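You operate a simulated robot arm through the tools that you are given. There is no shell and no other tool. Be economical: measure what you need, move in short steps, check, and stop when the job is done.

The job below is to be done with a simulated two-armed robot. You get a single attempt, and the scene is never put back.

Task
Carry the dustpan with both arms and set it on the packing bench top.

It is judged by the outcome, as a careful person would: the job done as asked, and still so three seconds after it is handed in. It fails if anything else is knocked over, pushed out of place, dropped, spilled or broken.

Robot
Two 7-joint arms with two-finger parallel grippers on one trunk, on a base that drives. Base frame: it is fixed to the floor where the robot stands at the start and does not move with it; the origin is under the middle of the robot, x ahead of it, y to its left, z up. Readings come in m, rad, newtons and seconds.
The left shoulder is at the start at [0.07, 0.134, 1.101], the right one opposite. With the tool pointing down near the work surface each hand reaches from about 0.1 to 0.64 m from the robot's upright axis, wherever it stands, measured 20 degrees to its own side. Places, roughly: packing bench top [-1, 2, 0.9]. Payload 1.57 kg a hand.
Tool frame (each hand has its own): the origin (TCP) lies between the finger pads and is the grasp point; the fingertips stand 0.03 m ahead of it; z points along the fingers, y is the line along which they close. The gripper opens to 0.08 m. The fingers are 0.017 m wide and 0.012 m thick; the gripper's body (0.04 by 0.082 m) begins 0.08 m behind the TCP.
Orientation is that of the tool frame in the base frame, as a unit quaternion [w, x, y, z]. With the fingers straight down and closing along the base's y, the tool's x points along the base's -x, its y along +y and its z along -z.

Tools
- The arms move only by the tool step_arm. It takes "left_steps", "right_steps" or both (then of equal length, played together; a hand with none holds still); each is a list of rows, each an object of numbers (a shift or turn left out is 0, a gripper value left out holds the last): "x", "y", "z": the shift along the base's x, y, z in m; "rx", "ry", "rz": the turn, a rotation vector about the base's x, y, z in rad; "gripper": the opening, from 0 (shut) to 1 (fully open). In form: [{"x": .., "y": .., "z": .., "rx": .., "ry": .., "rz": .., "gripper": ..}, ...]. A call has 1 to 10 rows; each row shifts and turns the commanded pose from where the row before left it. Rows are played at 5 a second. More than 0.05 m and 0.15 rad between two rows, or a gripper value outside its range, and nothing of the call is played. Where a pose cannot be reached the arm comes as near as it can. A force on the tool above 40 N (or 10 N above the force at the start of the call, whichever is more), or a blocked arm, ends the call early, and 0.2 s more pass. Each finger travels about 0.153 m/s and halts on what it meets, pressing with about 43 N; the grip force reading is that of the motor and also rises with nothing between the fingers. The clock runs only during rows and for 0.2 s after the last one: add rows that do not move to give the fingers time. The reply holds the time, the measured pose of the TCP, the force on the tool along the base axes, the opening and the grip force, in the units named above and with some noise, with the torque about the TCP (base axes, N m) and any sound that the robot's microphone picked up.
- Cameras (640 x 400 px; columns grow to the right, rows downward): "scene" is now at [0.1323, 0.0062, 1.3202]; the picture's right is [0.09, -1.00, 0.00], its down [-0.66, -0.06, -0.74] and it looks along [0.74, 0.07, -0.67] (base axes); focal length 294 px, centre (320, 200). "left" rides on the left gripper at [0.072, 0.007, -0.122] in its tool frame; the picture's right is [-0.09, 1.00, 0.00], its down [-0.84, -0.08, -0.54] and it looks along [-0.54, -0.05, 0.84] (tool axes); focal length 238 px, centre (320, 200). "right" rides on the right gripper at [0.072, -0.007, -0.122] in its tool frame; the picture's right is [0.09, 1.00, 0.00], its down [-0.84, 0.08, -0.54] and it looks along [-0.54, 0.05, 0.84] (tool axes); focal length 238 px, centre (320, 200). There is no depth. A picture from a camera that has moved, and an enlarged one, comes with that camera's place and axes in the base frame and with its lens.
- camera(camera): a new picture of that camera. The clock stands still meanwhile.
- slide_trunk(by): slides the trunk up (or, below 0, down) by that many m; the arms and the scene camera ride with it, the base frame stays. It gives what a move gives, with no picture.
- roll_base(legs): drives the robot by 1 to 6 legs, each [ahead, left, turn to the left] in m, m and rad, along the robot's own axes; the way and the turn of a leg run together, so that a leg with both is an arc; at most 1.5 m and 3.142 rad a leg. The arms and the cameras ride along, it lands a little off, and it stops where it bumps. It gives what a move gives.
- pan_tilt(pan, tilt): turns the head with the scene camera to pan (to the left, within 1.501 rad either way) and tilt (down, from -0.506 to 1.204), counted from straight ahead of the robot. It gives what a move gives.
- inspect(camera, box): a new picture of the part [left, top, right, bottom] of that camera's present view, enlarged. The clock stands still meanwhile.
- job_done(): hands the job in; it is judged then, once.

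Go step by step. Nothing tells you exact positions but the pictures and the camera data: compare them with the known pose of the tool, close in by small moves and look again before you grip or let go. The budget is 120 turns and 100 pictures, counting those below and the enlarged ones. Unless the task says otherwise, let go and move clear before handing in, and close with one line.

The tools are called after "Request:" by a JSON object that holds its "api" and its "payload". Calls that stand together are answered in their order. step_arm: Moves the arms, as the interface text tells. Its arguments: {"type":"object","properties":{"left_steps":{"type":"array"},"right_steps":{"type":"array"}},"required":[]} The other tools are called the same way: slide_trunk (by) slides the trunk up or down; roll_base (legs) drives the base; pan_tilt (pan, tilt) turns the head that bears the scene camera; camera (camera) takes a picture; inspect (camera, box) takes an enlarged picture of a part of a camera's view; job_done () hands the job in.

At the start:

```text
clock: 0.0
left_tcp_pos: [0.5083, 0.187, 0.9972]
left_ee_rot: [0.0, -0.001, 1.0, 0.0]
left_wrist_force: [0.3, 1.0, 0.2]
left_ft_torque: [-0.03, 0.01, 0.03]
left_gripper_width: 0.08
left_gripper_force: 0.0
right_tcp_pos: [0.4287, -0.1952, 1.0007]
right_ee_rot: [0.001, 0.0, 1.0, 0.0]
right_wrist_force: [0.7, 0.8, -0.2]
right_ft_torque: [-0.02, -0.01, -0.02]
right_gripper_width: 0.08
right_gripper_force: 0.1
trunk travel left (down, up): [-0.675, 0.265]
robot x, y, heading: [0.0019, -0.0014, 0.004]
head pan, tilt: [0.089, 0.731]
```

scene: 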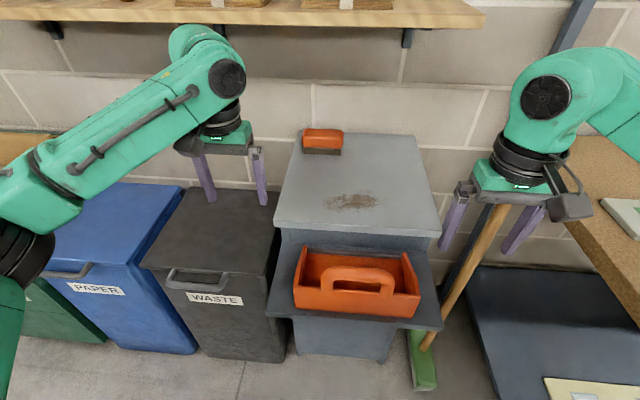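
right: 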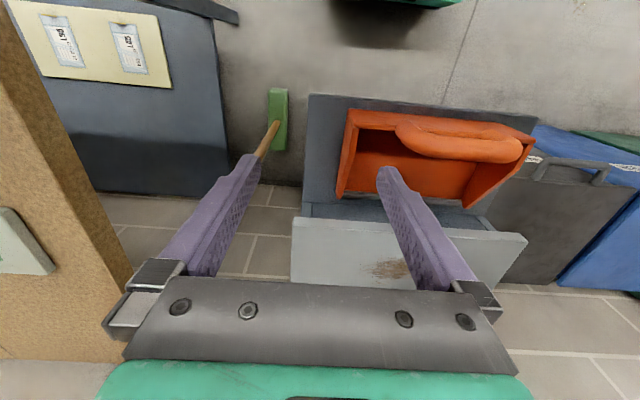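
left: 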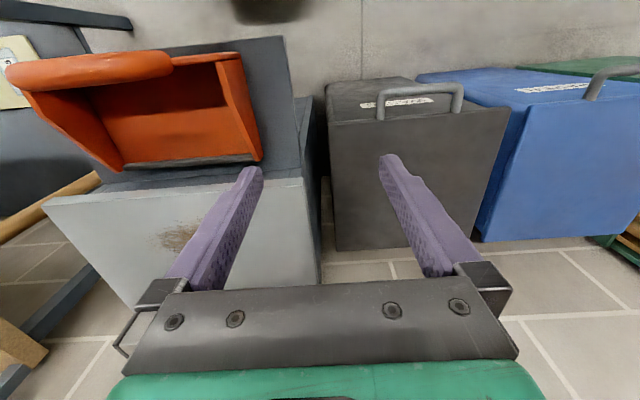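

The orange dustpan, with a bail-like handle, rests on a lower step in front of a grey cabinet. I'll take closer looks to triangulate it.

Request:
{"api": "inspect", "payload": {"camera": "scene", "box": [240, 200, 480, 350]}}

Request:
{"api": "inspect", "payload": {"camera": "right", "box": [270, 70, 590, 270]}}

Request:
{"api": "inspect", "payload": {"camera": "left", "box": [0, 20, 320, 220]}}

```text
2.67 times, centred on (360, 275) of scene
camera zoom: at [0.1323, 0.0062, 1.3202], right [0.09, -1.0, 0.0], down [-0.66, -0.06, -0.74], along [0.74, 0.07, -0.67], focal length 785 px, centre (213, 0)
```

zoom: 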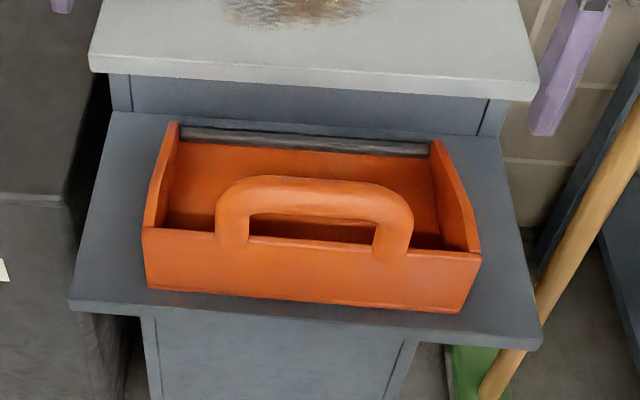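

```text
2.00 times, centred on (430, 170) of right
camera zoom: at [0.3573, -0.2025, 1.1228], right [-0.09, 1.0, 0.0], down [0.84, 0.08, 0.54], along [0.54, 0.05, -0.84], focal length 477 px, centre (100, 260)
```

zoom: 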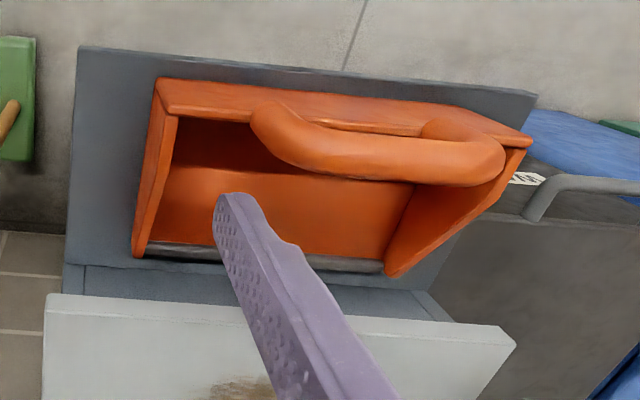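

```text
2.00 times, centred on (160, 120) of left
camera zoom: at [0.4363, 0.193, 1.1205], right [0.09, 1.0, 0.0], down [0.84, -0.08, 0.54], along [0.54, -0.05, -0.84], focal length 477 px, centre (640, 360)
```

zoom: 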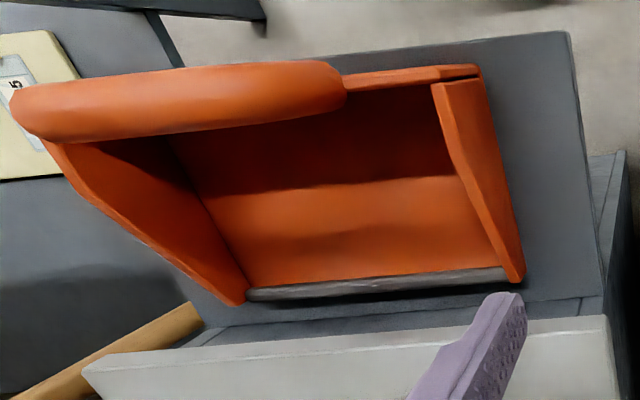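

The pan's side walls top out at about z 0.765, at y≈+0.085 and y≈-0.15, x 0.45–0.58. The handle is at x≈0.445, z≈0.87. Before grasping, I'll look toward the bench on the left and behind.

Request:
{"api": "pan_tilt", "payload": {"pan": 1.5, "tilt": 0.35}}

Request:
{"api": "camera", "payload": {"camera": "scene"}}

```text
clock: 1.5
left_tcp_pos: [0.5074, 0.1858, 0.9973]
left_ee_rot: [-0.001, -0.001, 1.0, 0.0]
left_wrist_force: [0.2, 0.4, 0.9]
left_ft_torque: [-0.05, 0.0, 0.02]
left_gripper_width: 0.08
left_gripper_force: 0.1
right_tcp_pos: [0.4296, -0.1949, 1.001]
right_ee_rot: [0.0, 0.001, 1.0, 0.0]
right_wrist_force: [-0.2, -0.1, -0.3]
right_ft_torque: [0.0, 0.0, 0.01]
right_gripper_width: 0.0801
right_gripper_force: 0.1
trunk travel left (down, up): [-0.675, 0.265]
robot x, y, heading: [-0.0001, -0.0014, -0.004]
head pan, tilt: [1.499, 0.351]
```

```text
93 pictures are left
camera scene: at [0.0557, 0.0917, 1.3542], right [1.0, -0.07, 0.0], down [-0.03, -0.34, -0.94], along [0.07, 0.94, -0.34], focal length 294 px, centre (320, 200)
```

scene: 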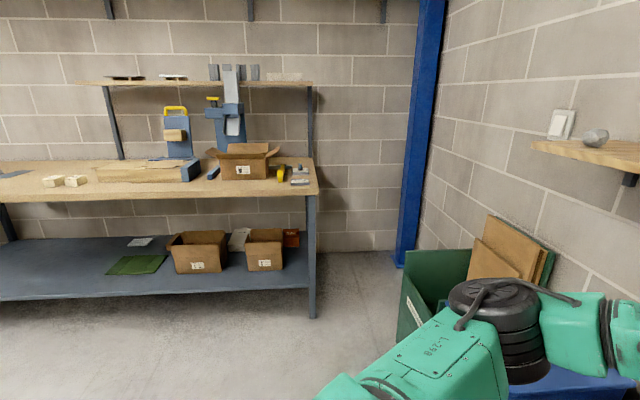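

The bench front edge is at y≈1.46, with clutter behind it and a right end near x≈0.15. First I'll bring both hands above the pan's side walls.

Request:
{"api": "step_arm", "payload": {"left_steps": [{"y": -0.034}, {"y": -0.034}, {"y": -0.032}, {}], "right_steps": [{"x": 0.027, "y": 0.015}, {"x": 0.027, "y": 0.015}, {"x": 0.024, "y": 0.015}, {}]}}

Request:
{"api": "pan_tilt", "payload": {"pan": 0.0, "tilt": 0.85}}

Request:
{"api": "slide_trunk", "payload": {"by": -0.14}}

Request:
{"api": "camera", "payload": {"camera": "scene"}}

Request:
{"api": "camera", "payload": {"camera": "left"}}

Request:
{"api": "camera", "payload": {"camera": "right"}}

```text
clock: 2.5
left_tcp_pos: [0.5065, 0.0872, 0.9955]
left_ee_rot: [0.0, 0.0, 1.0, 0.0]
left_wrist_force: [-0.2, 0.6, 0.0]
left_ft_torque: [0.0, 0.0, 0.0]
left_gripper_width: 0.0801
left_gripper_force: 0.1
right_tcp_pos: [0.5054, -0.1514, 0.9997]
right_ee_rot: [0.0, 0.0, 1.0, 0.0]
right_wrist_force: [-0.3, 0.0, -0.5]
right_ft_torque: [-0.02, -0.01, -0.05]
right_gripper_width: 0.0799
right_gripper_force: 0.1
trunk travel left (down, up): [-0.675, 0.265]
robot x, y, heading: [-0.002, 0.0013, 0.004]
head pan, tilt: [1.499, 0.351]
```

```text
clock: 4.1
left_tcp_pos: [0.5071, 0.0861, 0.9961]
left_ee_rot: [0.0, -0.001, 1.0, -0.001]
left_wrist_force: [0.0, -0.4, -0.5]
left_ft_torque: [0.01, -0.01, 0.01]
left_gripper_width: 0.0799
left_gripper_force: 0.1
right_tcp_pos: [0.5055, -0.1515, 0.9994]
right_ee_rot: [0.0, 0.0, 1.0, 0.0]
right_wrist_force: [0.0, -0.4, 0.6]
right_ft_torque: [0.01, 0.0, -0.06]
right_gripper_width: 0.08
right_gripper_force: 0.0
trunk travel left (down, up): [-0.675, 0.265]
robot x, y, heading: [0.0011, 0.0, 0.0]
head pan, tilt: [0.0, 0.85]
```

```text
clock: 5.8
left_tcp_pos: [0.5061, 0.0861, 0.8563]
left_ee_rot: [0.0, -0.002, 1.0, 0.0]
left_wrist_force: [-0.2, 0.3, 0.2]
left_ft_torque: [0.0, 0.02, 0.04]
left_gripper_width: 0.0799
left_gripper_force: 0.2
right_tcp_pos: [0.5047, -0.152, 0.8608]
right_ee_rot: [0.0, 0.0, 1.0, 0.0]
right_wrist_force: [-1.0, -1.0, -0.2]
right_ft_torque: [-0.03, 0.01, 0.0]
right_gripper_width: 0.0796
right_gripper_force: 0.0
trunk travel left (down, up): [-0.535, 0.405]
robot x, y, heading: [0.0018, -0.0014, 0.005]
head pan, tilt: [0.0, 0.85]
```

```text
92 pictures are left
camera scene: at [0.1269, -0.0012, 1.1706], right [0.0, -1.0, 0.0], down [-0.75, 0.0, -0.66], along [0.66, 0.0, -0.75], focal length 294 px, centre (320, 200)
```

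scene: 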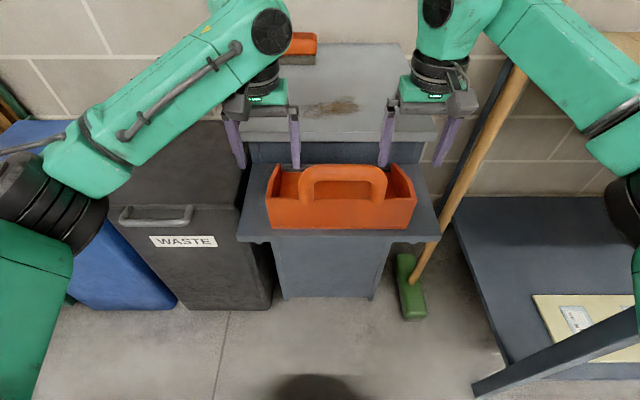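

```text
91 pictures are left
camera left: at [0.4353, 0.093, 0.9788], right [0.09, 1.0, 0.0], down [0.84, -0.08, 0.54], along [0.54, -0.05, -0.84], focal length 238 px, centre (320, 200)
```

left: 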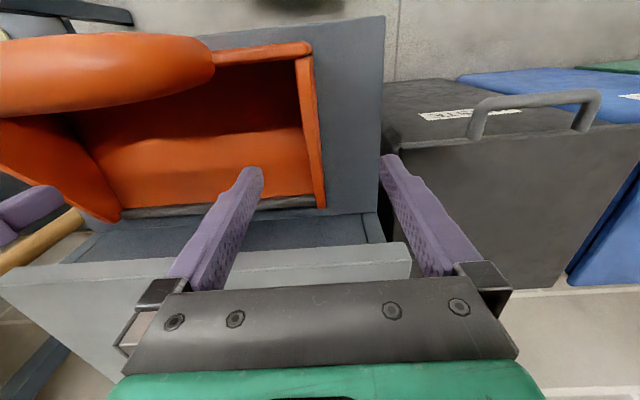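

```text
90 pictures are left
camera right: at [0.4336, -0.158, 0.9828], right [-0.09, 1.0, 0.0], down [0.84, 0.08, 0.54], along [0.54, 0.05, -0.84], focal length 238 px, centre (320, 200)
```

right: 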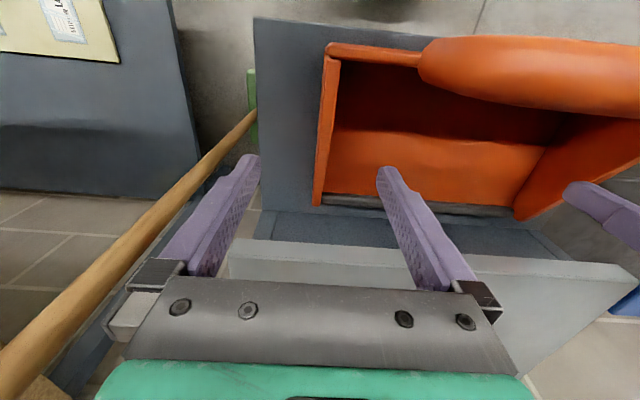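

Both hands are above the pan, and the broom is well clear of the right hand. I'll zoom in on the wall edges for exact alignment.

Request:
{"api": "inspect", "payload": {"camera": "left", "box": [220, 20, 420, 220]}}

Request:
{"api": "inspect", "payload": {"camera": "right", "box": [240, 20, 440, 220]}}

```text
2.00 times, centred on (320, 120) of left
camera zoom: at [0.4353, 0.093, 0.9788], right [0.09, 1.0, 0.0], down [0.84, -0.08, 0.54], along [0.54, -0.05, -0.84], focal length 477 px, centre (320, 360)
```

zoom: 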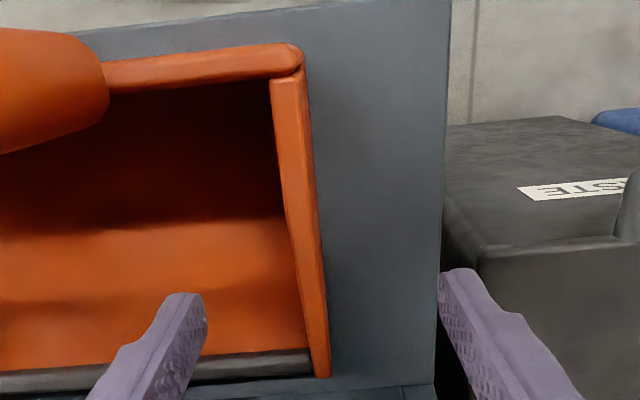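

```text
2.00 times, centred on (340, 120) of right
camera zoom: at [0.4336, -0.158, 0.9828], right [-0.09, 1.0, 0.0], down [0.84, 0.08, 0.54], along [0.54, 0.05, -0.84], focal length 477 px, centre (280, 360)
```

zoom: 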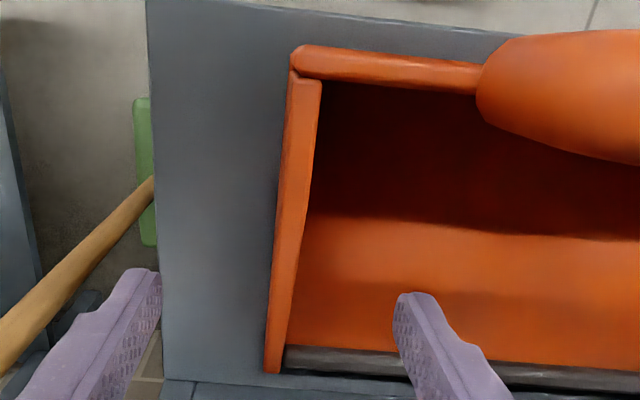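

The step top is at z≈0.736, the pan walls rise to about 0.79, and the wall centres are at y≈0.081 and y≈-0.147. I'll descend beside the walls at x≈0.49, then look again.

Request:
{"api": "step_arm", "payload": {"left_steps": [{"x": -0.014, "y": -0.005}, {"z": -0.017}, {"z": -0.017}, {"z": -0.017}, {"z": -0.015}, {}], "right_steps": [{"x": -0.013, "y": 0.005}, {"z": -0.018}, {"z": -0.018}, {"z": -0.018}, {"z": -0.016}, {}]}}

Request:
{"api": "camera", "payload": {"camera": "scene"}}

Request:
{"api": "camera", "payload": {"camera": "left"}}

Request:
{"api": "camera", "payload": {"camera": "right"}}

```text
clock: 7.2
left_tcp_pos: [0.4933, 0.0814, 0.7913]
left_ee_rot: [0.0, -0.001, 1.0, -0.001]
left_wrist_force: [-0.1, -0.4, 0.1]
left_ft_torque: [-0.02, 0.0, 0.0]
left_gripper_width: 0.0803
left_gripper_force: 0.1
right_tcp_pos: [0.4923, -0.1453, 0.7884]
right_ee_rot: [0.001, 0.001, 1.0, 0.0]
right_wrist_force: [-0.2, -0.3, 0.6]
right_ft_torque: [0.01, 0.01, -0.02]
right_gripper_width: 0.0803
right_gripper_force: 0.1
trunk travel left (down, up): [-0.535, 0.405]
robot x, y, heading: [0.0021, 0.0021, 0.003]
head pan, tilt: [0.0, 0.85]
```

```text
87 pictures are left
camera scene: at [0.1269, -0.0011, 1.1705], right [0.0, -1.0, 0.0], down [-0.75, 0.0, -0.66], along [0.66, 0.0, -0.75], focal length 294 px, centre (320, 200)
```

scene: 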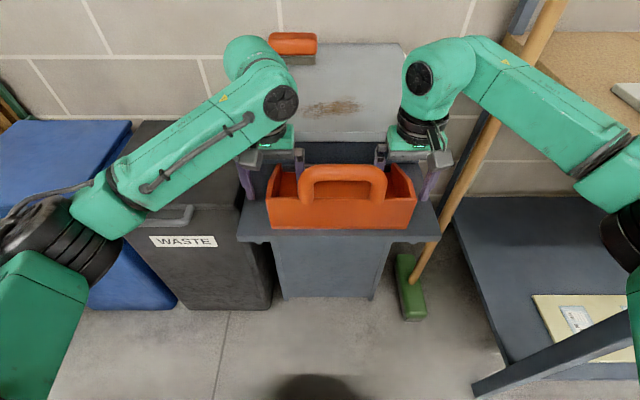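

```text
86 pictures are left
camera left: at [0.4217, 0.0876, 0.9133], right [0.09, 1.0, 0.0], down [0.84, -0.08, 0.54], along [0.54, -0.05, -0.84], focal length 238 px, centre (320, 200)
```

left: 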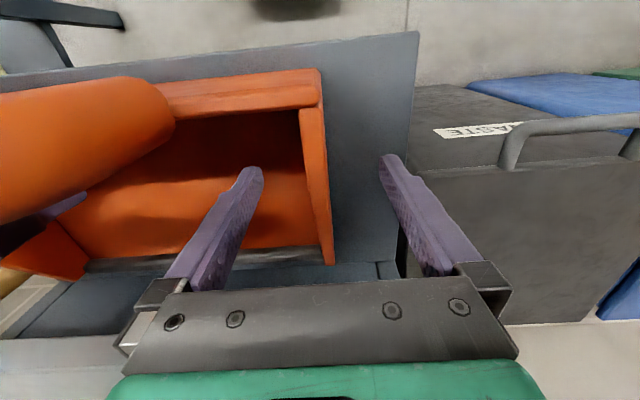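

```text
85 pictures are left
camera right: at [0.4201, -0.152, 0.9109], right [-0.09, 1.0, 0.0], down [0.84, 0.08, 0.54], along [0.54, 0.05, -0.84], focal length 238 px, centre (320, 200)
```

right: 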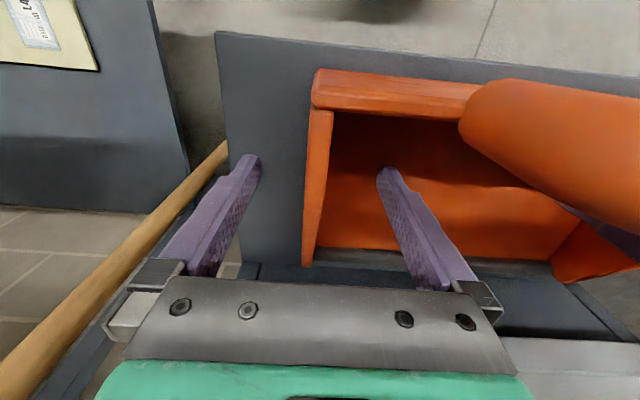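

The fingers straddle both walls well. I'll lower a bit more, then close both grippers gently and stepwise.

Request:
{"api": "step_arm", "payload": {"left_steps": [{"z": -0.006}, {"z": -0.006}, {}], "right_steps": [{"z": -0.005}, {"z": -0.005}, {}]}}

Request:
{"api": "step_arm", "payload": {"left_steps": [{"gripper": 0.6}, {"gripper": 0.4}, {}], "right_steps": [{"gripper": 0.6}, {"gripper": 0.4}, {}]}}

Request:
{"api": "inspect", "payload": {"camera": "left", "box": [160, 60, 480, 300]}}

Request:
{"api": "inspect", "payload": {"camera": "right", "box": [160, 60, 480, 300]}}

```text
clock: 8.0
left_tcp_pos: [0.4932, 0.0808, 0.7821]
left_ee_rot: [0.005, -0.001, 1.0, -0.003]
left_wrist_force: [8.8, -0.4, 30.9]
left_ft_torque: [-1.31, -0.15, 0.2]
left_gripper_width: 0.0792
left_gripper_force: 0.0
right_tcp_pos: [0.4904, -0.146, 0.7816]
right_ee_rot: [0.002, 0.0, 1.0, 0.001]
right_wrist_force: [0.5, 0.3, 4.1]
right_ft_torque: [0.19, -0.02, -0.1]
right_gripper_width: 0.0802
right_gripper_force: 0.1
trunk travel left (down, up): [-0.535, 0.405]
robot x, y, heading: [-0.0022, -0.0007, 0.002]
head pan, tilt: [0.0, 0.85]
```

```text
clock: 8.8
left_tcp_pos: [0.4889, 0.0777, 0.7825]
left_ee_rot: [0.005, 0.0, 1.0, -0.001]
left_wrist_force: [-2.2, -16.1, 36.8]
left_ft_torque: [-1.43, 0.11, -0.19]
left_gripper_width: 0.0459
left_gripper_force: 7.6
right_tcp_pos: [0.4886, -0.147, 0.7823]
right_ee_rot: [0.003, 0.001, 1.0, 0.002]
right_wrist_force: [0.9, 0.9, 1.3]
right_ft_torque: [-0.02, 0.01, -0.04]
right_gripper_width: 0.0327
right_gripper_force: 0.1
trunk travel left (down, up): [-0.535, 0.405]
robot x, y, heading: [-0.0018, -0.0039, -0.0]
head pan, tilt: [0.0, 0.85]
```

```text
1.67 times, centred on (320, 180) of left
camera zoom: at [0.4166, 0.0848, 0.9041], right [0.09, 1.0, 0.0], down [0.83, -0.08, 0.55], along [0.55, -0.05, -0.84], focal length 397 px, centre (320, 233)
```

zoom: 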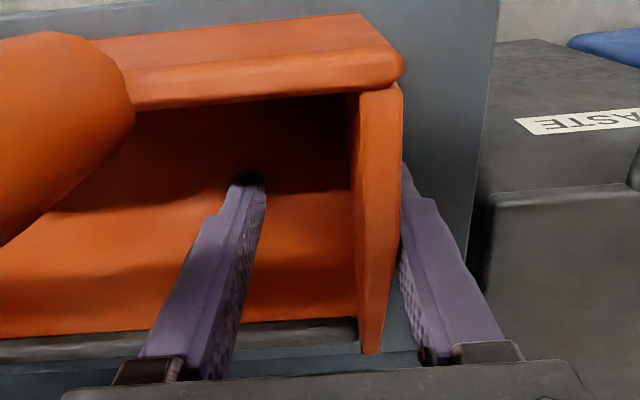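

```text
1.67 times, centred on (320, 180) of right
camera zoom: at [0.4163, -0.1551, 0.9035], right [-0.09, 1.0, 0.0], down [0.83, 0.07, 0.55], along [0.54, 0.05, -0.84], focal length 397 px, centre (320, 233)
```

zoom: 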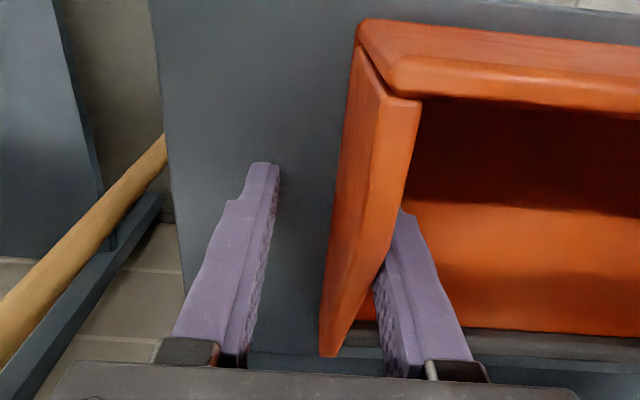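

The left inner finger is pressing the pan floor (about 31 N), and the pan sits roughly 1 cm further to +y than the hands. I'll raise both slightly and recentre before closing.

Request:
{"api": "step_arm", "payload": {"left_steps": [{"z": 0.008}, {"gripper": 0.8}, {"y": 0.012}, {}], "right_steps": [{"z": 0.004}, {"gripper": 0.6}, {"y": 0.01}, {}]}}

Request:
{"api": "inspect", "payload": {"camera": "left", "box": [160, 60, 480, 300]}}

Request:
{"api": "inspect", "payload": {"camera": "right", "box": [160, 60, 480, 300]}}

Request:
{"api": "inspect", "payload": {"camera": "scene", "box": [220, 100, 460, 250]}}

```text
clock: 9.8
left_tcp_pos: [0.4917, 0.095, 0.7854]
left_ee_rot: [-0.001, 0.0, 1.0, 0.0]
left_wrist_force: [-0.3, 0.1, -0.5]
left_ft_torque: [0.01, 0.0, 0.0]
left_gripper_width: 0.0643
left_gripper_force: 0.0
right_tcp_pos: [0.4933, -0.135, 0.7834]
right_ee_rot: [0.001, 0.0, 1.0, 0.0]
right_wrist_force: [1.0, 0.0, 0.1]
right_ft_torque: [0.0, -0.01, 0.02]
right_gripper_width: 0.048
right_gripper_force: 0.1
trunk travel left (down, up): [-0.535, 0.405]
robot x, y, heading: [0.0019, 0.0018, 0.003]
head pan, tilt: [0.0, 0.85]
```

```text
1.67 times, centred on (320, 180) of left
camera zoom: at [0.421, 0.1002, 0.9084], right [0.09, 1.0, 0.0], down [0.84, -0.08, 0.54], along [0.54, -0.05, -0.84], focal length 397 px, centre (320, 233)
```

zoom: 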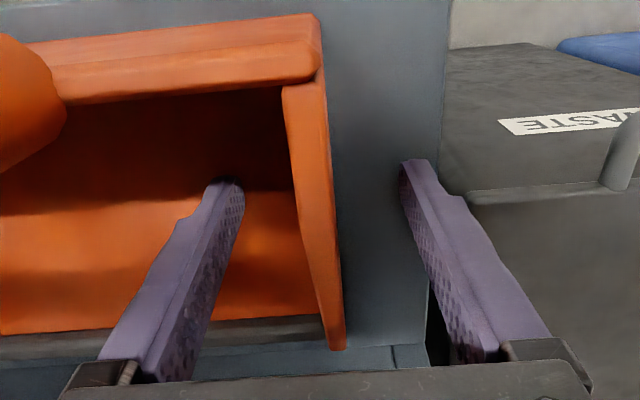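

```text
1.67 times, centred on (320, 180) of right
camera zoom: at [0.4209, -0.1422, 0.9061], right [-0.09, 1.0, 0.0], down [0.84, 0.08, 0.54], along [0.54, 0.05, -0.84], focal length 397 px, centre (320, 233)
```

zoom: 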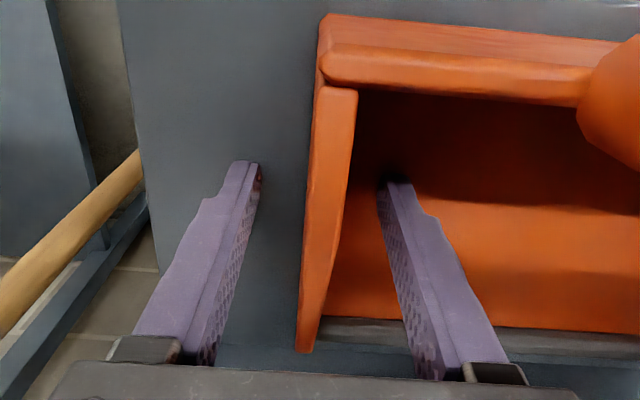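

```text
2.67 times, centred on (340, 175) of scene
camera zoom: at [0.1271, -0.0018, 1.1704], right [0.0, -1.0, 0.0], down [-0.75, 0.0, -0.66], along [0.66, 0.0, -0.75], focal length 785 px, centre (267, 267)
```

zoom: 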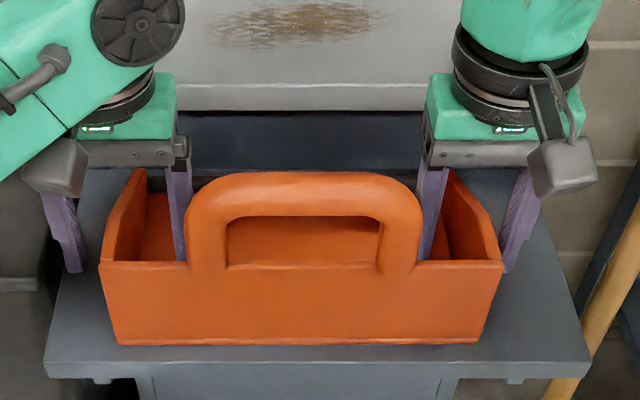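

Now both walls are centred between the fingers and there's no load. I'll close both grippers.

Request:
{"api": "step_arm", "payload": {"left_steps": [{"gripper": 0.5}, {"gripper": 0.35}, {"gripper": 0.2}, {"gripper": 0.05}, {"gripper": 0.0}, {}, {}], "right_steps": [{"gripper": 0.5}, {"gripper": 0.35}, {"gripper": 0.2}, {"gripper": 0.05}, {"gripper": 0.0}, {}, {}]}}

Request:
{"api": "inspect", "payload": {"camera": "left", "box": [160, 60, 480, 300]}}

Request:
{"api": "inspect", "payload": {"camera": "right", "box": [160, 60, 480, 300]}}

```text
clock: 11.4
left_tcp_pos: [0.4933, 0.0946, 0.7868]
left_ee_rot: [0.0, -0.002, 1.0, 0.001]
left_wrist_force: [0.6, 18.0, -0.4]
left_ft_torque: [-0.29, 0.04, 0.06]
left_gripper_width: 0.0088
left_gripper_force: 27.3
right_tcp_pos: [0.4924, -0.1359, 0.783]
right_ee_rot: [0.0, 0.002, 1.0, -0.001]
right_wrist_force: [-0.9, -19.0, 2.1]
right_ft_torque: [0.4, 0.01, 0.2]
right_gripper_width: 0.0085
right_gripper_force: 27.5
trunk travel left (down, up): [-0.535, 0.405]
robot x, y, heading: [0.0013, 0.0007, -0.001]
head pan, tilt: [0.0, 0.85]
```

```text
1.67 times, centred on (320, 180) of left
camera zoom: at [0.4211, 0.1011, 0.9088], right [0.09, 1.0, 0.0], down [0.84, -0.07, 0.54], along [0.54, -0.05, -0.84], focal length 397 px, centre (320, 233)
```

zoom: 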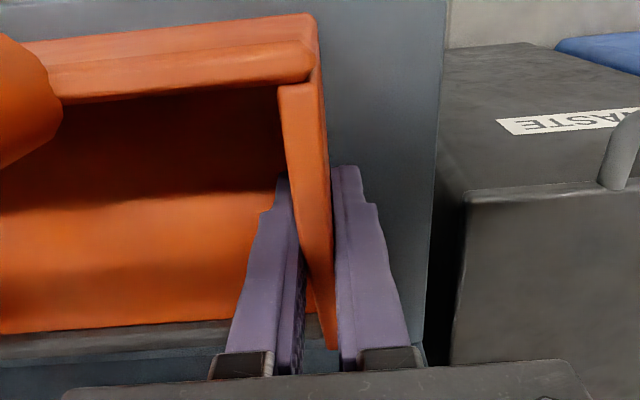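

```text
1.67 times, centred on (320, 180) of right
camera zoom: at [0.421, -0.1425, 0.9062], right [-0.09, 1.0, 0.0], down [0.84, 0.08, 0.54], along [0.54, 0.05, -0.84], focal length 397 px, centre (320, 233)
```

zoom: 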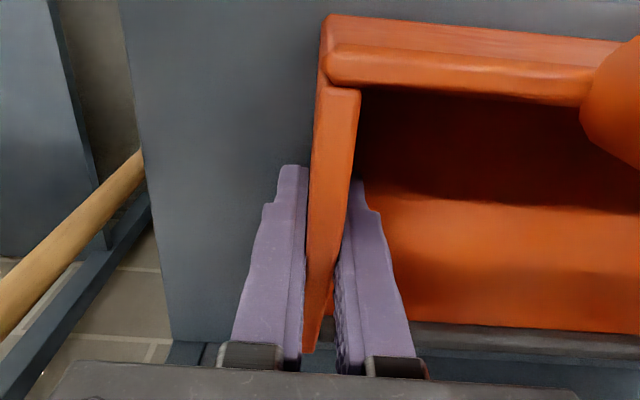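

Both walls are gripped (8.8 mm). An internal side force of about 18 N remains, so I'll relax it by spreading the hands slightly before lifting.

Request:
{"api": "step_arm", "payload": {"left_steps": [{"y": 0.002}, {}], "right_steps": [{"y": -0.002}, {}]}}

```text
clock: 12.0
left_tcp_pos: [0.4917, 0.0933, 0.7856]
left_ee_rot: [0.0, 0.001, 1.0, -0.003]
left_wrist_force: [1.7, -1.1, 4.4]
left_ft_torque: [0.48, 0.68, 0.1]
left_gripper_width: 0.0086
left_gripper_force: 27.8
right_tcp_pos: [0.4918, -0.1365, 0.7846]
right_ee_rot: [0.0, -0.002, 1.0, 0.001]
right_wrist_force: [-1.9, 2.5, -1.2]
right_ft_torque: [-0.72, -0.46, 0.0]
right_gripper_width: 0.0085
right_gripper_force: 27.0
trunk travel left (down, up): [-0.535, 0.405]
robot x, y, heading: [-0.0004, 0.0009, 0.001]
head pan, tilt: [0.0, 0.85]
```

The side force is now near zero. I'll lift a little with the trunk and check.

Request:
{"api": "slide_trunk", "payload": {"by": 0.04}}

Request:
{"api": "camera", "payload": {"camera": "scene"}}

```text
clock: 12.8
left_tcp_pos: [0.4921, 0.0937, 0.825]
left_ee_rot: [0.0, 0.001, 1.0, -0.002]
left_wrist_force: [0.2, -17.2, 2.5]
left_ft_torque: [0.24, -0.26, 0.12]
left_gripper_width: 0.0085
left_gripper_force: 27.1
right_tcp_pos: [0.4927, -0.1368, 0.8251]
right_ee_rot: [0.0, -0.001, 1.0, 0.001]
right_wrist_force: [-0.7, 15.4, -4.1]
right_ft_torque: [-0.94, 0.25, 0.05]
right_gripper_width: 0.0086
right_gripper_force: 27.5
trunk travel left (down, up): [-0.575, 0.365]
robot x, y, heading: [0.0017, -0.0002, 0.001]
head pan, tilt: [0.0, 0.85]
```

```text
77 pictures are left
camera scene: at [0.1278, -0.0013, 1.2104], right [0.0, -1.0, 0.0], down [-0.75, 0.0, -0.66], along [0.66, 0.0, -0.75], focal length 294 px, centre (320, 200)
```

scene: 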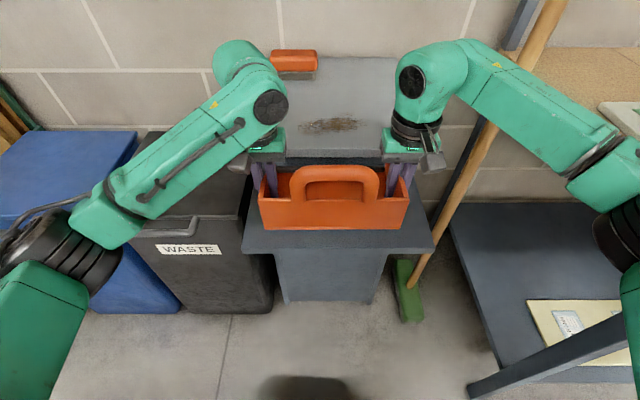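

The pan is lifted cleanly. I'll ease the small pull between the hands, raise it to clear the surroundings, then back away.

Request:
{"api": "step_arm", "payload": {"left_steps": [{"y": -0.001}, {}], "right_steps": [{"y": 0.001}, {}]}}

Request:
{"api": "slide_trunk", "payload": {"by": 0.22}}

Request:
{"api": "roll_base", "payload": {"legs": [[-0.3, 0, 0]]}}

Request:
{"api": "camera", "payload": {"camera": "scene"}}

```text
clock: 13.4
left_tcp_pos: [0.492, 0.095, 0.8238]
left_ee_rot: [0.0, -0.001, 1.0, -0.001]
left_wrist_force: [-0.4, -14.6, 3.7]
left_ft_torque: [-0.32, -0.25, 0.03]
left_gripper_width: 0.0086
left_gripper_force: 26.8
right_tcp_pos: [0.4928, -0.137, 0.8249]
right_ee_rot: [0.001, 0.0, 1.0, 0.0]
right_wrist_force: [-1.0, 15.1, -5.1]
right_ft_torque: [-0.71, 0.29, 0.07]
right_gripper_width: 0.0086
right_gripper_force: 27.7
trunk travel left (down, up): [-0.575, 0.365]
robot x, y, heading: [0.0031, 0.0018, 0.004]
head pan, tilt: [0.0, 0.85]
```

```text
clock: 15.8
left_tcp_pos: [0.4931, 0.0942, 1.0448]
left_ee_rot: [0.0, -0.001, 1.0, -0.001]
left_wrist_force: [0.1, -16.3, 5.2]
left_ft_torque: [-0.36, 0.0, 0.05]
left_gripper_width: 0.0086
left_gripper_force: 27.4
right_tcp_pos: [0.4919, -0.1376, 1.0439]
right_ee_rot: [0.0, 0.0, 1.0, -0.001]
right_wrist_force: [-1.0, 17.0, -6.2]
right_ft_torque: [-0.84, -0.04, 0.11]
right_gripper_width: 0.0085
right_gripper_force: 27.7
trunk travel left (down, up): [-0.795, 0.145]
robot x, y, heading: [0.0001, 0.0003, -0.001]
head pan, tilt: [0.0, 0.85]
```

```text
clock: 17.8
left_tcp_pos: [0.1931, 0.0932, 1.0439]
left_ee_rot: [0.0, 0.001, 1.0, -0.001]
left_wrist_force: [0.3, -18.3, 3.4]
left_ft_torque: [-0.33, 0.05, 0.07]
left_gripper_width: 0.0088
left_gripper_force: 27.3
right_tcp_pos: [0.1938, -0.1386, 1.045]
right_ee_rot: [0.0, 0.002, 1.0, 0.0]
right_wrist_force: [-0.2, 17.8, -5.5]
right_ft_torque: [-0.77, -0.05, 0.1]
right_gripper_width: 0.0087
right_gripper_force: 27.2
trunk travel left (down, up): [-0.795, 0.145]
robot x, y, heading: [-0.3048, -0.0011, -0.002]
head pan, tilt: [0.0, 0.85]
```

```text
76 pictures are left
camera scene: at [-0.1706, -0.0012, 1.4303], right [0.0, -1.0, 0.0], down [-0.75, 0.0, -0.66], along [0.66, 0.0, -0.75], focal length 294 px, centre (320, 200)
```

scene: 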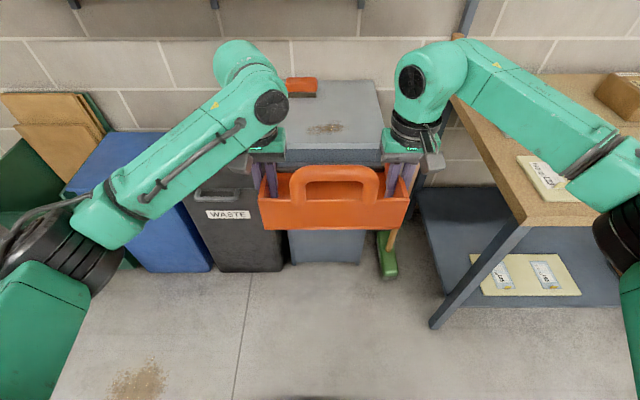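

The pan is held level and clear. I'll check both sides before turning.

Request:
{"api": "pan_tilt", "payload": {"pan": -1.5, "tilt": 0.5}}

Request:
{"api": "camera", "payload": {"camera": "scene"}}

Request:
{"api": "pan_tilt", "payload": {"pan": 1.5, "tilt": 0.4}}

Request:
{"api": "camera", "payload": {"camera": "scene"}}

```text
clock: 19.4
left_tcp_pos: [0.1926, 0.0932, 1.0454]
left_ee_rot: [-0.001, 0.001, 1.0, -0.001]
left_wrist_force: [0.7, -2.5, 2.0]
left_ft_torque: [-0.12, 0.05, 0.05]
left_gripper_width: 0.0085
left_gripper_force: 27.1
right_tcp_pos: [0.1905, -0.1385, 1.0434]
right_ee_rot: [-0.001, 0.002, 1.0, 0.0]
right_wrist_force: [-0.8, 2.8, -4.0]
right_ft_torque: [-0.56, -0.08, 0.06]
right_gripper_width: 0.0089
right_gripper_force: 27.6
trunk travel left (down, up): [-0.795, 0.145]
robot x, y, heading: [-0.3025, 0.0016, -0.004]
head pan, tilt: [-1.499, 0.499]
```

```text
75 pictures are left
camera scene: at [-0.2442, -0.0917, 1.4604], right [-1.0, -0.07, 0.0], down [-0.03, 0.48, -0.88], along [0.06, -0.88, -0.48], focal length 294 px, centre (320, 200)
```

scene: 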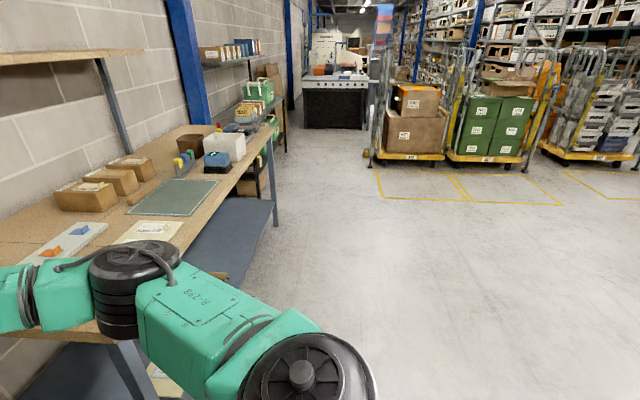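

```text
clock: 22.0
left_tcp_pos: [0.192, 0.0931, 1.0448]
left_ee_rot: [0.0, 0.001, 1.0, -0.001]
left_wrist_force: [0.3, -3.9, 2.8]
left_ft_torque: [-0.2, -0.07, 0.03]
left_gripper_width: 0.0089
left_gripper_force: 27.0
right_tcp_pos: [0.1919, -0.1387, 1.0443]
right_ee_rot: [0.0, 0.002, 1.0, 0.0]
right_wrist_force: [-1.0, 2.6, -4.8]
right_ft_torque: [-0.63, 0.09, 0.08]
right_gripper_width: 0.0089
right_gripper_force: 27.9
trunk travel left (down, up): [-0.795, 0.145]
robot x, y, heading: [-0.3012, -0.0016, -0.005]
head pan, tilt: [1.499, 0.4]
```

```text
74 pictures are left
camera scene: at [-0.2437, 0.0915, 1.4696], right [1.0, -0.07, 0.0], down [-0.03, -0.39, -0.92], along [0.07, 0.92, -0.39], focal length 294 px, centre (320, 200)
```

scene: 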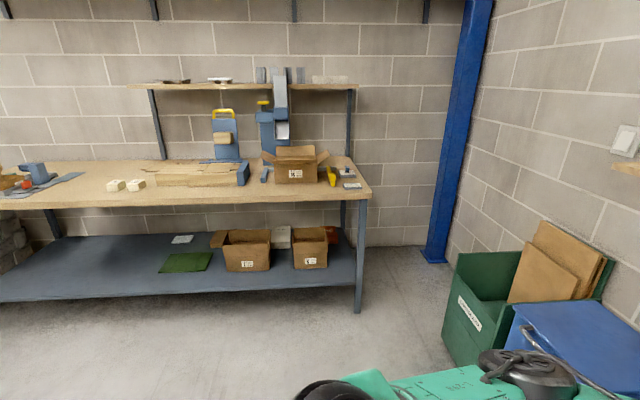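

The floor is clear. I'll back up a bit more, then turn left to face the bench.

Request:
{"api": "roll_base", "payload": {"legs": [[-0.35, 0, 0], [0, 0, 1.57]]}}

Request:
{"api": "pan_tilt", "payload": {"pan": 0, "tilt": 0.5}}

Request:
{"api": "camera", "payload": {"camera": "scene"}}

```text
clock: 28.2
left_tcp_pos: [-0.758, 0.4904, 1.0452]
left_ee_rot: [-0.001, 0.716, -0.698, 0.001]
left_wrist_force: [4.2, 0.5, 2.3]
left_ft_torque: [0.01, -0.14, 0.02]
left_gripper_width: 0.0089
left_gripper_force: 27.4
right_tcp_pos: [-0.5274, 0.497, 1.0451]
right_ee_rot: [-0.001, 0.716, -0.698, -0.001]
right_wrist_force: [-3.3, -0.3, -3.7]
right_ft_torque: [0.03, -0.57, 0.08]
right_gripper_width: 0.0087
right_gripper_force: 27.5
trunk travel left (down, up): [-0.795, 0.145]
robot x, y, heading: [-0.6483, 0.0001, 1.597]
head pan, tilt: [1.499, 0.4]
```

```text
clock: 29.8
left_tcp_pos: [-0.7589, 0.4908, 1.0445]
left_ee_rot: [-0.001, 0.716, -0.698, 0.0]
left_wrist_force: [0.8, 0.7, 2.2]
left_ft_torque: [-0.05, 0.0, 0.01]
left_gripper_width: 0.0089
left_gripper_force: 27.5
right_tcp_pos: [-0.5272, 0.4968, 1.0432]
right_ee_rot: [0.0, 0.716, -0.698, 0.0]
right_wrist_force: [-1.9, 0.1, -3.8]
right_ft_torque: [0.05, -0.46, 0.06]
right_gripper_width: 0.0086
right_gripper_force: 27.2
trunk travel left (down, up): [-0.795, 0.145]
robot x, y, heading: [-0.6502, 0.0003, 1.598]
head pan, tilt: [0.0, 0.499]
```

```text
73 pictures are left
camera scene: at [-0.6567, 0.1414, 1.4604], right [1.0, 0.03, 0.0], down [0.01, -0.48, -0.88], along [-0.02, 0.88, -0.48], focal length 294 px, centre (320, 200)
```

scene: 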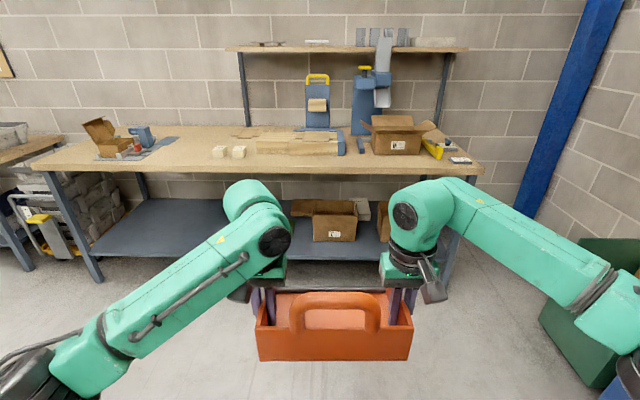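

The bench is straight ahead. I'll zoom in on its top to pick a free spot.

Request:
{"api": "inspect", "payload": {"camera": "scene", "box": [30, 100, 270, 190]}}

Request:
{"api": "inspect", "payload": {"camera": "scene", "box": [200, 100, 500, 200]}}

```text
2.67 times, centred on (150, 145) of scene
camera zoom: at [-0.6567, 0.1414, 1.4604], right [1.0, 0.03, 0.0], down [0.01, -0.48, -0.88], along [-0.02, 0.88, -0.48], focal length 785 px, centre (773, 347)
```

zoom: 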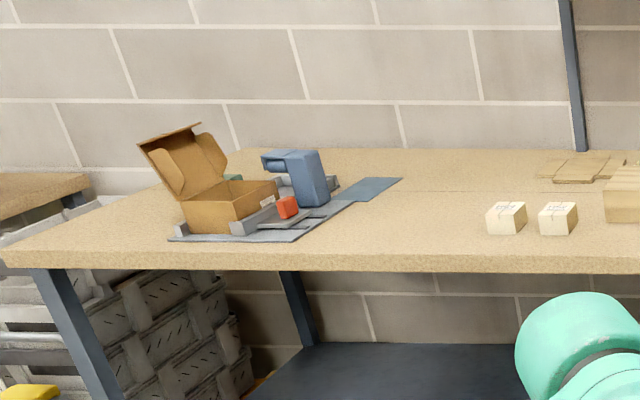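

```text
2.13 times, centred on (350, 150) of scene
camera zoom: at [-0.6567, 0.1414, 1.4604], right [1.0, 0.03, 0.0], down [0.01, -0.48, -0.88], along [-0.02, 0.88, -0.48], focal length 628 px, centre (256, 307)
```

zoom: 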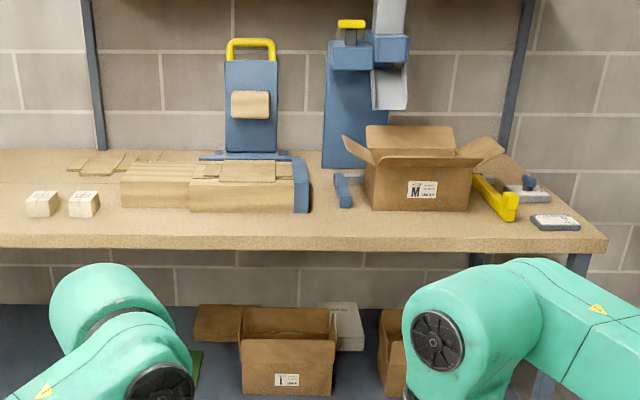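

The free stretch of bench lies between the grey mat and the two small blocks, around x≈-1.43, front edge y≈1.52. I'll straighten up, strafe left to it and look again.

Request:
{"api": "roll_base", "payload": {"legs": [[0, 0, -0.027], [0, 0.78, 0], [0.55, 0, 0]]}}

Request:
{"api": "camera", "payload": {"camera": "scene"}}

```text
clock: 37.2
left_tcp_pos: [-1.5395, 1.0494, 1.0449]
left_ee_rot: [-0.001, 0.71, -0.704, 0.001]
left_wrist_force: [1.1, 1.5, 1.2]
left_ft_torque: [0.0, -0.09, 0.05]
left_gripper_width: 0.0082
left_gripper_force: 27.4
right_tcp_pos: [-1.3076, 1.052, 1.0437]
right_ee_rot: [0.0, 0.71, -0.705, 0.0]
right_wrist_force: [-0.7, 0.0, -3.1]
right_ft_torque: [0.02, -0.48, 0.1]
right_gripper_width: 0.0088
right_gripper_force: 26.6
trunk travel left (down, up): [-0.795, 0.145]
robot x, y, heading: [-1.4374, 0.5575, 1.577]
head pan, tilt: [0.0, 0.499]
```

```text
70 pictures are left
camera scene: at [-1.4439, 0.6981, 1.4606], right [1.0, 0.01, 0.0], down [0.0, -0.48, -0.88], along [-0.01, 0.88, -0.48], focal length 294 px, centre (320, 200)
```

scene: 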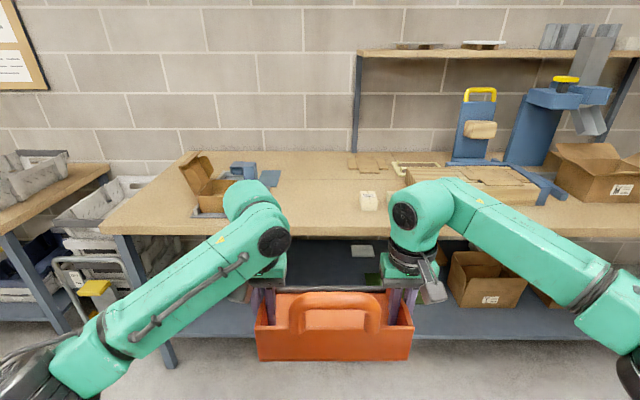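

The front edge is at y≈1.50, the nearest block at x≈-1.305 and y≥1.65, and the mat left of x≈-1.63. I'll shift 4 cm left and approach with the pan bottom about 9 cm above the bench.

Request:
{"api": "roll_base", "payload": {"legs": [[0, 0.04, 0], [0.35, 0, 0]]}}

Request:
{"api": "pan_tilt", "payload": {"pan": 0, "tilt": 0.75}}

Request:
{"api": "camera", "payload": {"camera": "scene"}}

Request:
{"api": "camera", "payload": {"camera": "right"}}

Request:
{"api": "camera", "payload": {"camera": "left"}}

```text
clock: 39.9
left_tcp_pos: [-1.5833, 1.3881, 1.0456]
left_ee_rot: [-0.001, 0.71, -0.704, 0.001]
left_wrist_force: [0.1, 0.8, 0.4]
left_ft_torque: [0.15, 0.0, 0.02]
left_gripper_width: 0.0087
left_gripper_force: 27.6
right_tcp_pos: [-1.3511, 1.3913, 1.0448]
right_ee_rot: [-0.001, 0.71, -0.704, -0.001]
right_wrist_force: [-1.5, -1.1, -2.7]
right_ft_torque: [-0.06, -0.39, 0.06]
right_gripper_width: 0.0085
right_gripper_force: 26.9
trunk travel left (down, up): [-0.795, 0.145]
robot x, y, heading: [-1.482, 0.8966, 1.577]
head pan, tilt: [0.0, 0.499]
```

```text
clock: 40.6
left_tcp_pos: [-1.5816, 1.3902, 1.045]
left_ee_rot: [-0.001, 0.711, -0.703, 0.001]
left_wrist_force: [1.0, -0.1, -0.3]
left_ft_torque: [-0.11, 0.06, 0.01]
left_gripper_width: 0.0089
left_gripper_force: 27.3
right_tcp_pos: [-1.3516, 1.3918, 1.0441]
right_ee_rot: [0.0, 0.71, -0.704, 0.0]
right_wrist_force: [-0.9, -1.6, -1.0]
right_ft_torque: [0.19, -0.31, 0.05]
right_gripper_width: 0.0087
right_gripper_force: 27.0
trunk travel left (down, up): [-0.795, 0.145]
robot x, y, heading: [-1.4849, 0.8975, 1.579]
head pan, tilt: [0.0, 0.75]
```

```text
69 pictures are left
camera scene: at [-1.4865, 1.031, 1.4385], right [1.0, 0.01, 0.0], down [0.01, -0.68, -0.73], along [-0.01, 0.73, -0.68], focal length 294 px, centre (320, 200)
```

scene: 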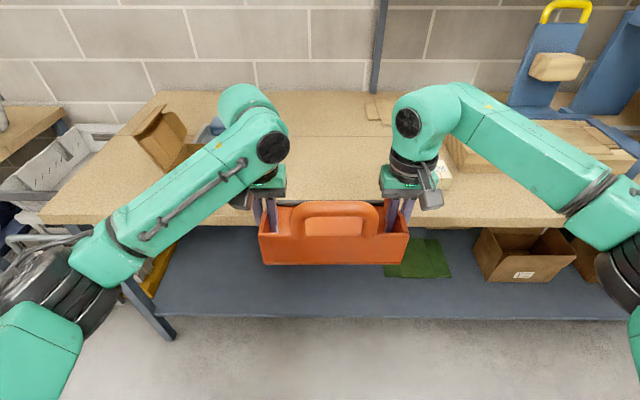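

```text
68 pictures are left
camera right: at [-1.344, 1.32, 1.1659], right [-0.99, -0.1, 0.0], down [-0.08, 0.84, 0.54], along [-0.05, 0.54, -0.84], focal length 238 px, centre (320, 200)
```

right: 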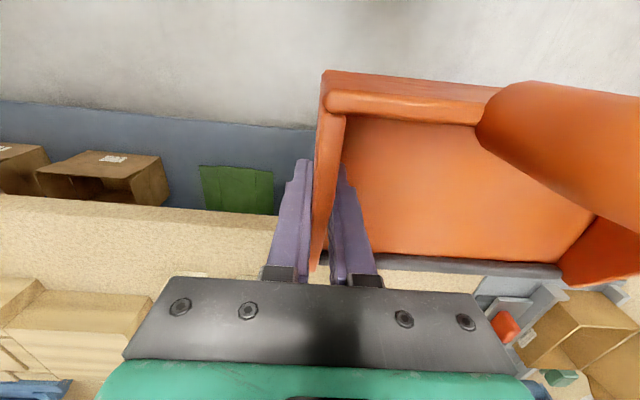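

```text
67 pictures are left
camera left: at [-1.5878, 1.3182, 1.1679], right [-1.0, 0.08, 0.0], down [0.07, 0.84, 0.54], along [0.05, 0.54, -0.84], focal length 238 px, centre (320, 200)
```

left: 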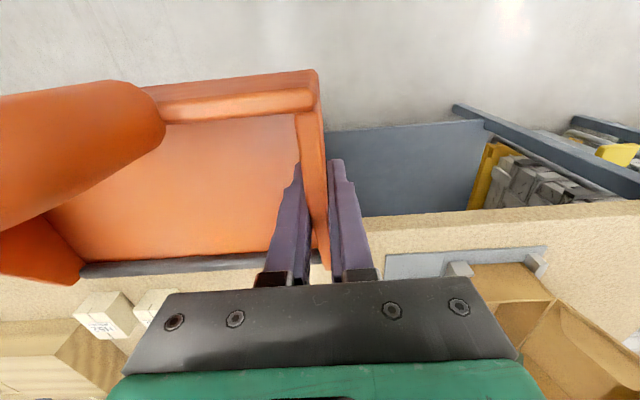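

The pan lines up with the gap. I'll zoom in to fix the bench edge and block positions.

Request:
{"api": "inspect", "payload": {"camera": "left", "box": [60, 180, 640, 400]}}

Request:
{"api": "inspect", "payload": {"camera": "scene", "box": [180, 80, 480, 280]}}

```text
1.10 times, centred on (350, 290) of left
camera zoom: at [-1.5878, 1.3182, 1.1679], right [-1.0, 0.08, 0.0], down [0.07, 0.84, 0.54], along [0.05, 0.54, -0.84], focal length 263 px, centre (287, 101)
```

zoom: 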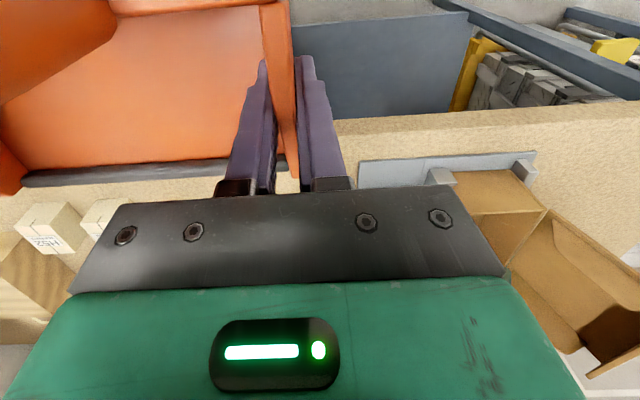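

```text
2.00 times, centred on (330, 180) of scene
camera zoom: at [-1.4865, 1.031, 1.4385], right [1.0, 0.01, 0.0], down [0.01, -0.68, -0.73], along [-0.01, 0.73, -0.68], focal length 588 px, centre (300, 240)
```

zoom: 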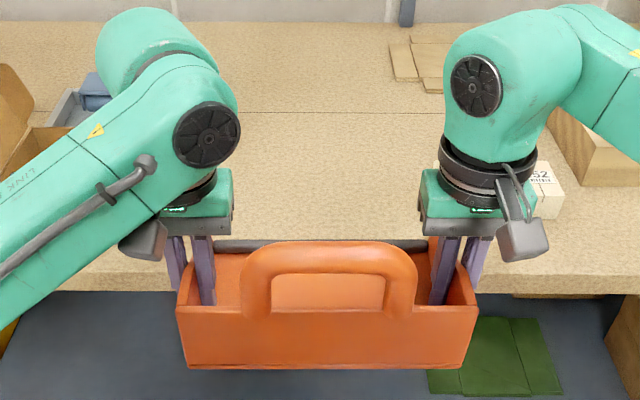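

The bench edge is at y≈1.55, the blocks are right of x≈-1.33, and the mat edge is at x≈-1.67. I'll go 2.5 cm further left and forward to bring the pan over the top.

Request:
{"api": "roll_base", "payload": {"legs": [[0, 0.025, 0], [0.24, 0, 0]]}}

Request:
{"api": "camera", "payload": {"camera": "scene"}}

Request:
{"api": "camera", "payload": {"camera": "left"}}

Request:
{"api": "camera", "payload": {"camera": "right"}}

```text
clock: 42.8
left_tcp_pos: [-1.6068, 1.6277, 1.0454]
left_ee_rot: [-0.001, 0.708, -0.706, 0.001]
left_wrist_force: [1.7, -0.1, 0.6]
left_ft_torque: [0.09, 0.03, 0.05]
left_gripper_width: 0.0087
left_gripper_force: 27.6
right_tcp_pos: [-1.3757, 1.6293, 1.0437]
right_ee_rot: [0.0, 0.708, -0.706, 0.0]
right_wrist_force: [-0.5, -1.3, -1.4]
right_ft_torque: [-0.06, -0.36, 0.08]
right_gripper_width: 0.0085
right_gripper_force: 28.0
trunk travel left (down, up): [-0.795, 0.145]
robot x, y, heading: [-1.5135, 1.1367, 1.571]
head pan, tilt: [0.0, 0.75]
```

```text
64 pictures are left
camera scene: at [-1.5127, 1.2672, 1.4387], right [1.0, 0.0, 0.0], down [0.0, -0.68, -0.73], along [0.0, 0.73, -0.68], focal length 294 px, centre (320, 200)
```

scene: 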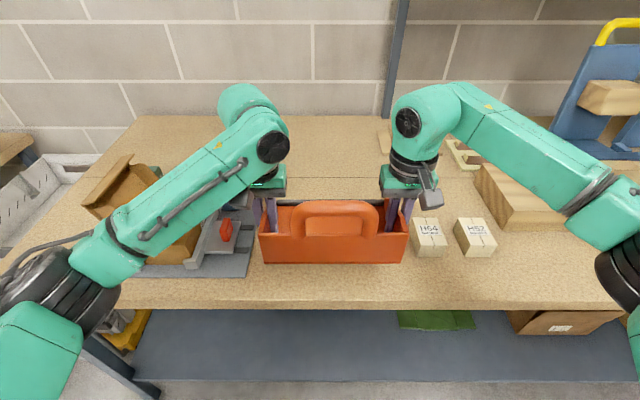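

```text
63 pictures are left
camera left: at [-1.6123, 1.5555, 1.1688], right [-1.0, 0.09, 0.0], down [0.07, 0.84, 0.54], along [0.05, 0.54, -0.84], focal length 238 px, centre (320, 200)
```

left: 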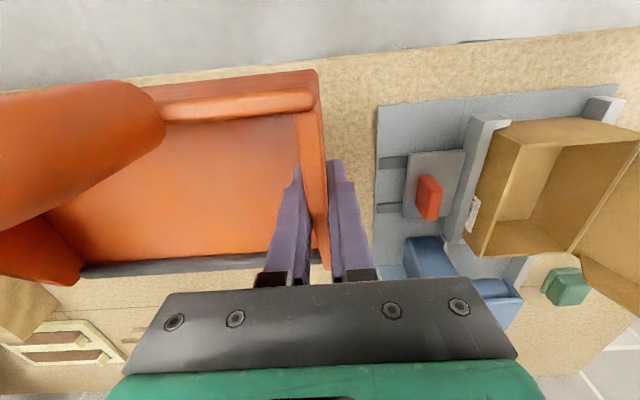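

```text
62 pictures are left
camera right: at [-1.3685, 1.556, 1.1669], right [-1.0, -0.09, 0.0], down [-0.08, 0.84, 0.54], along [-0.05, 0.54, -0.84], focal length 238 px, centre (320, 200)
```

right: 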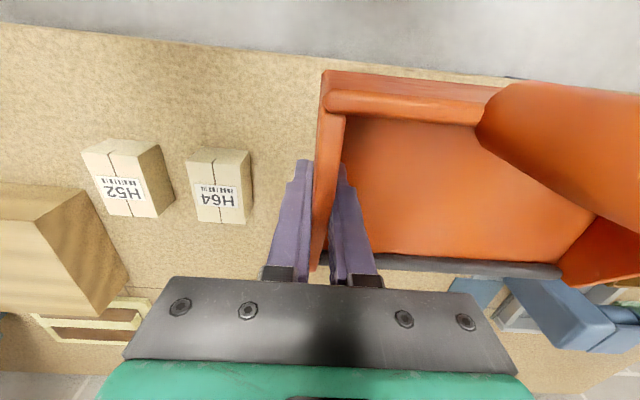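

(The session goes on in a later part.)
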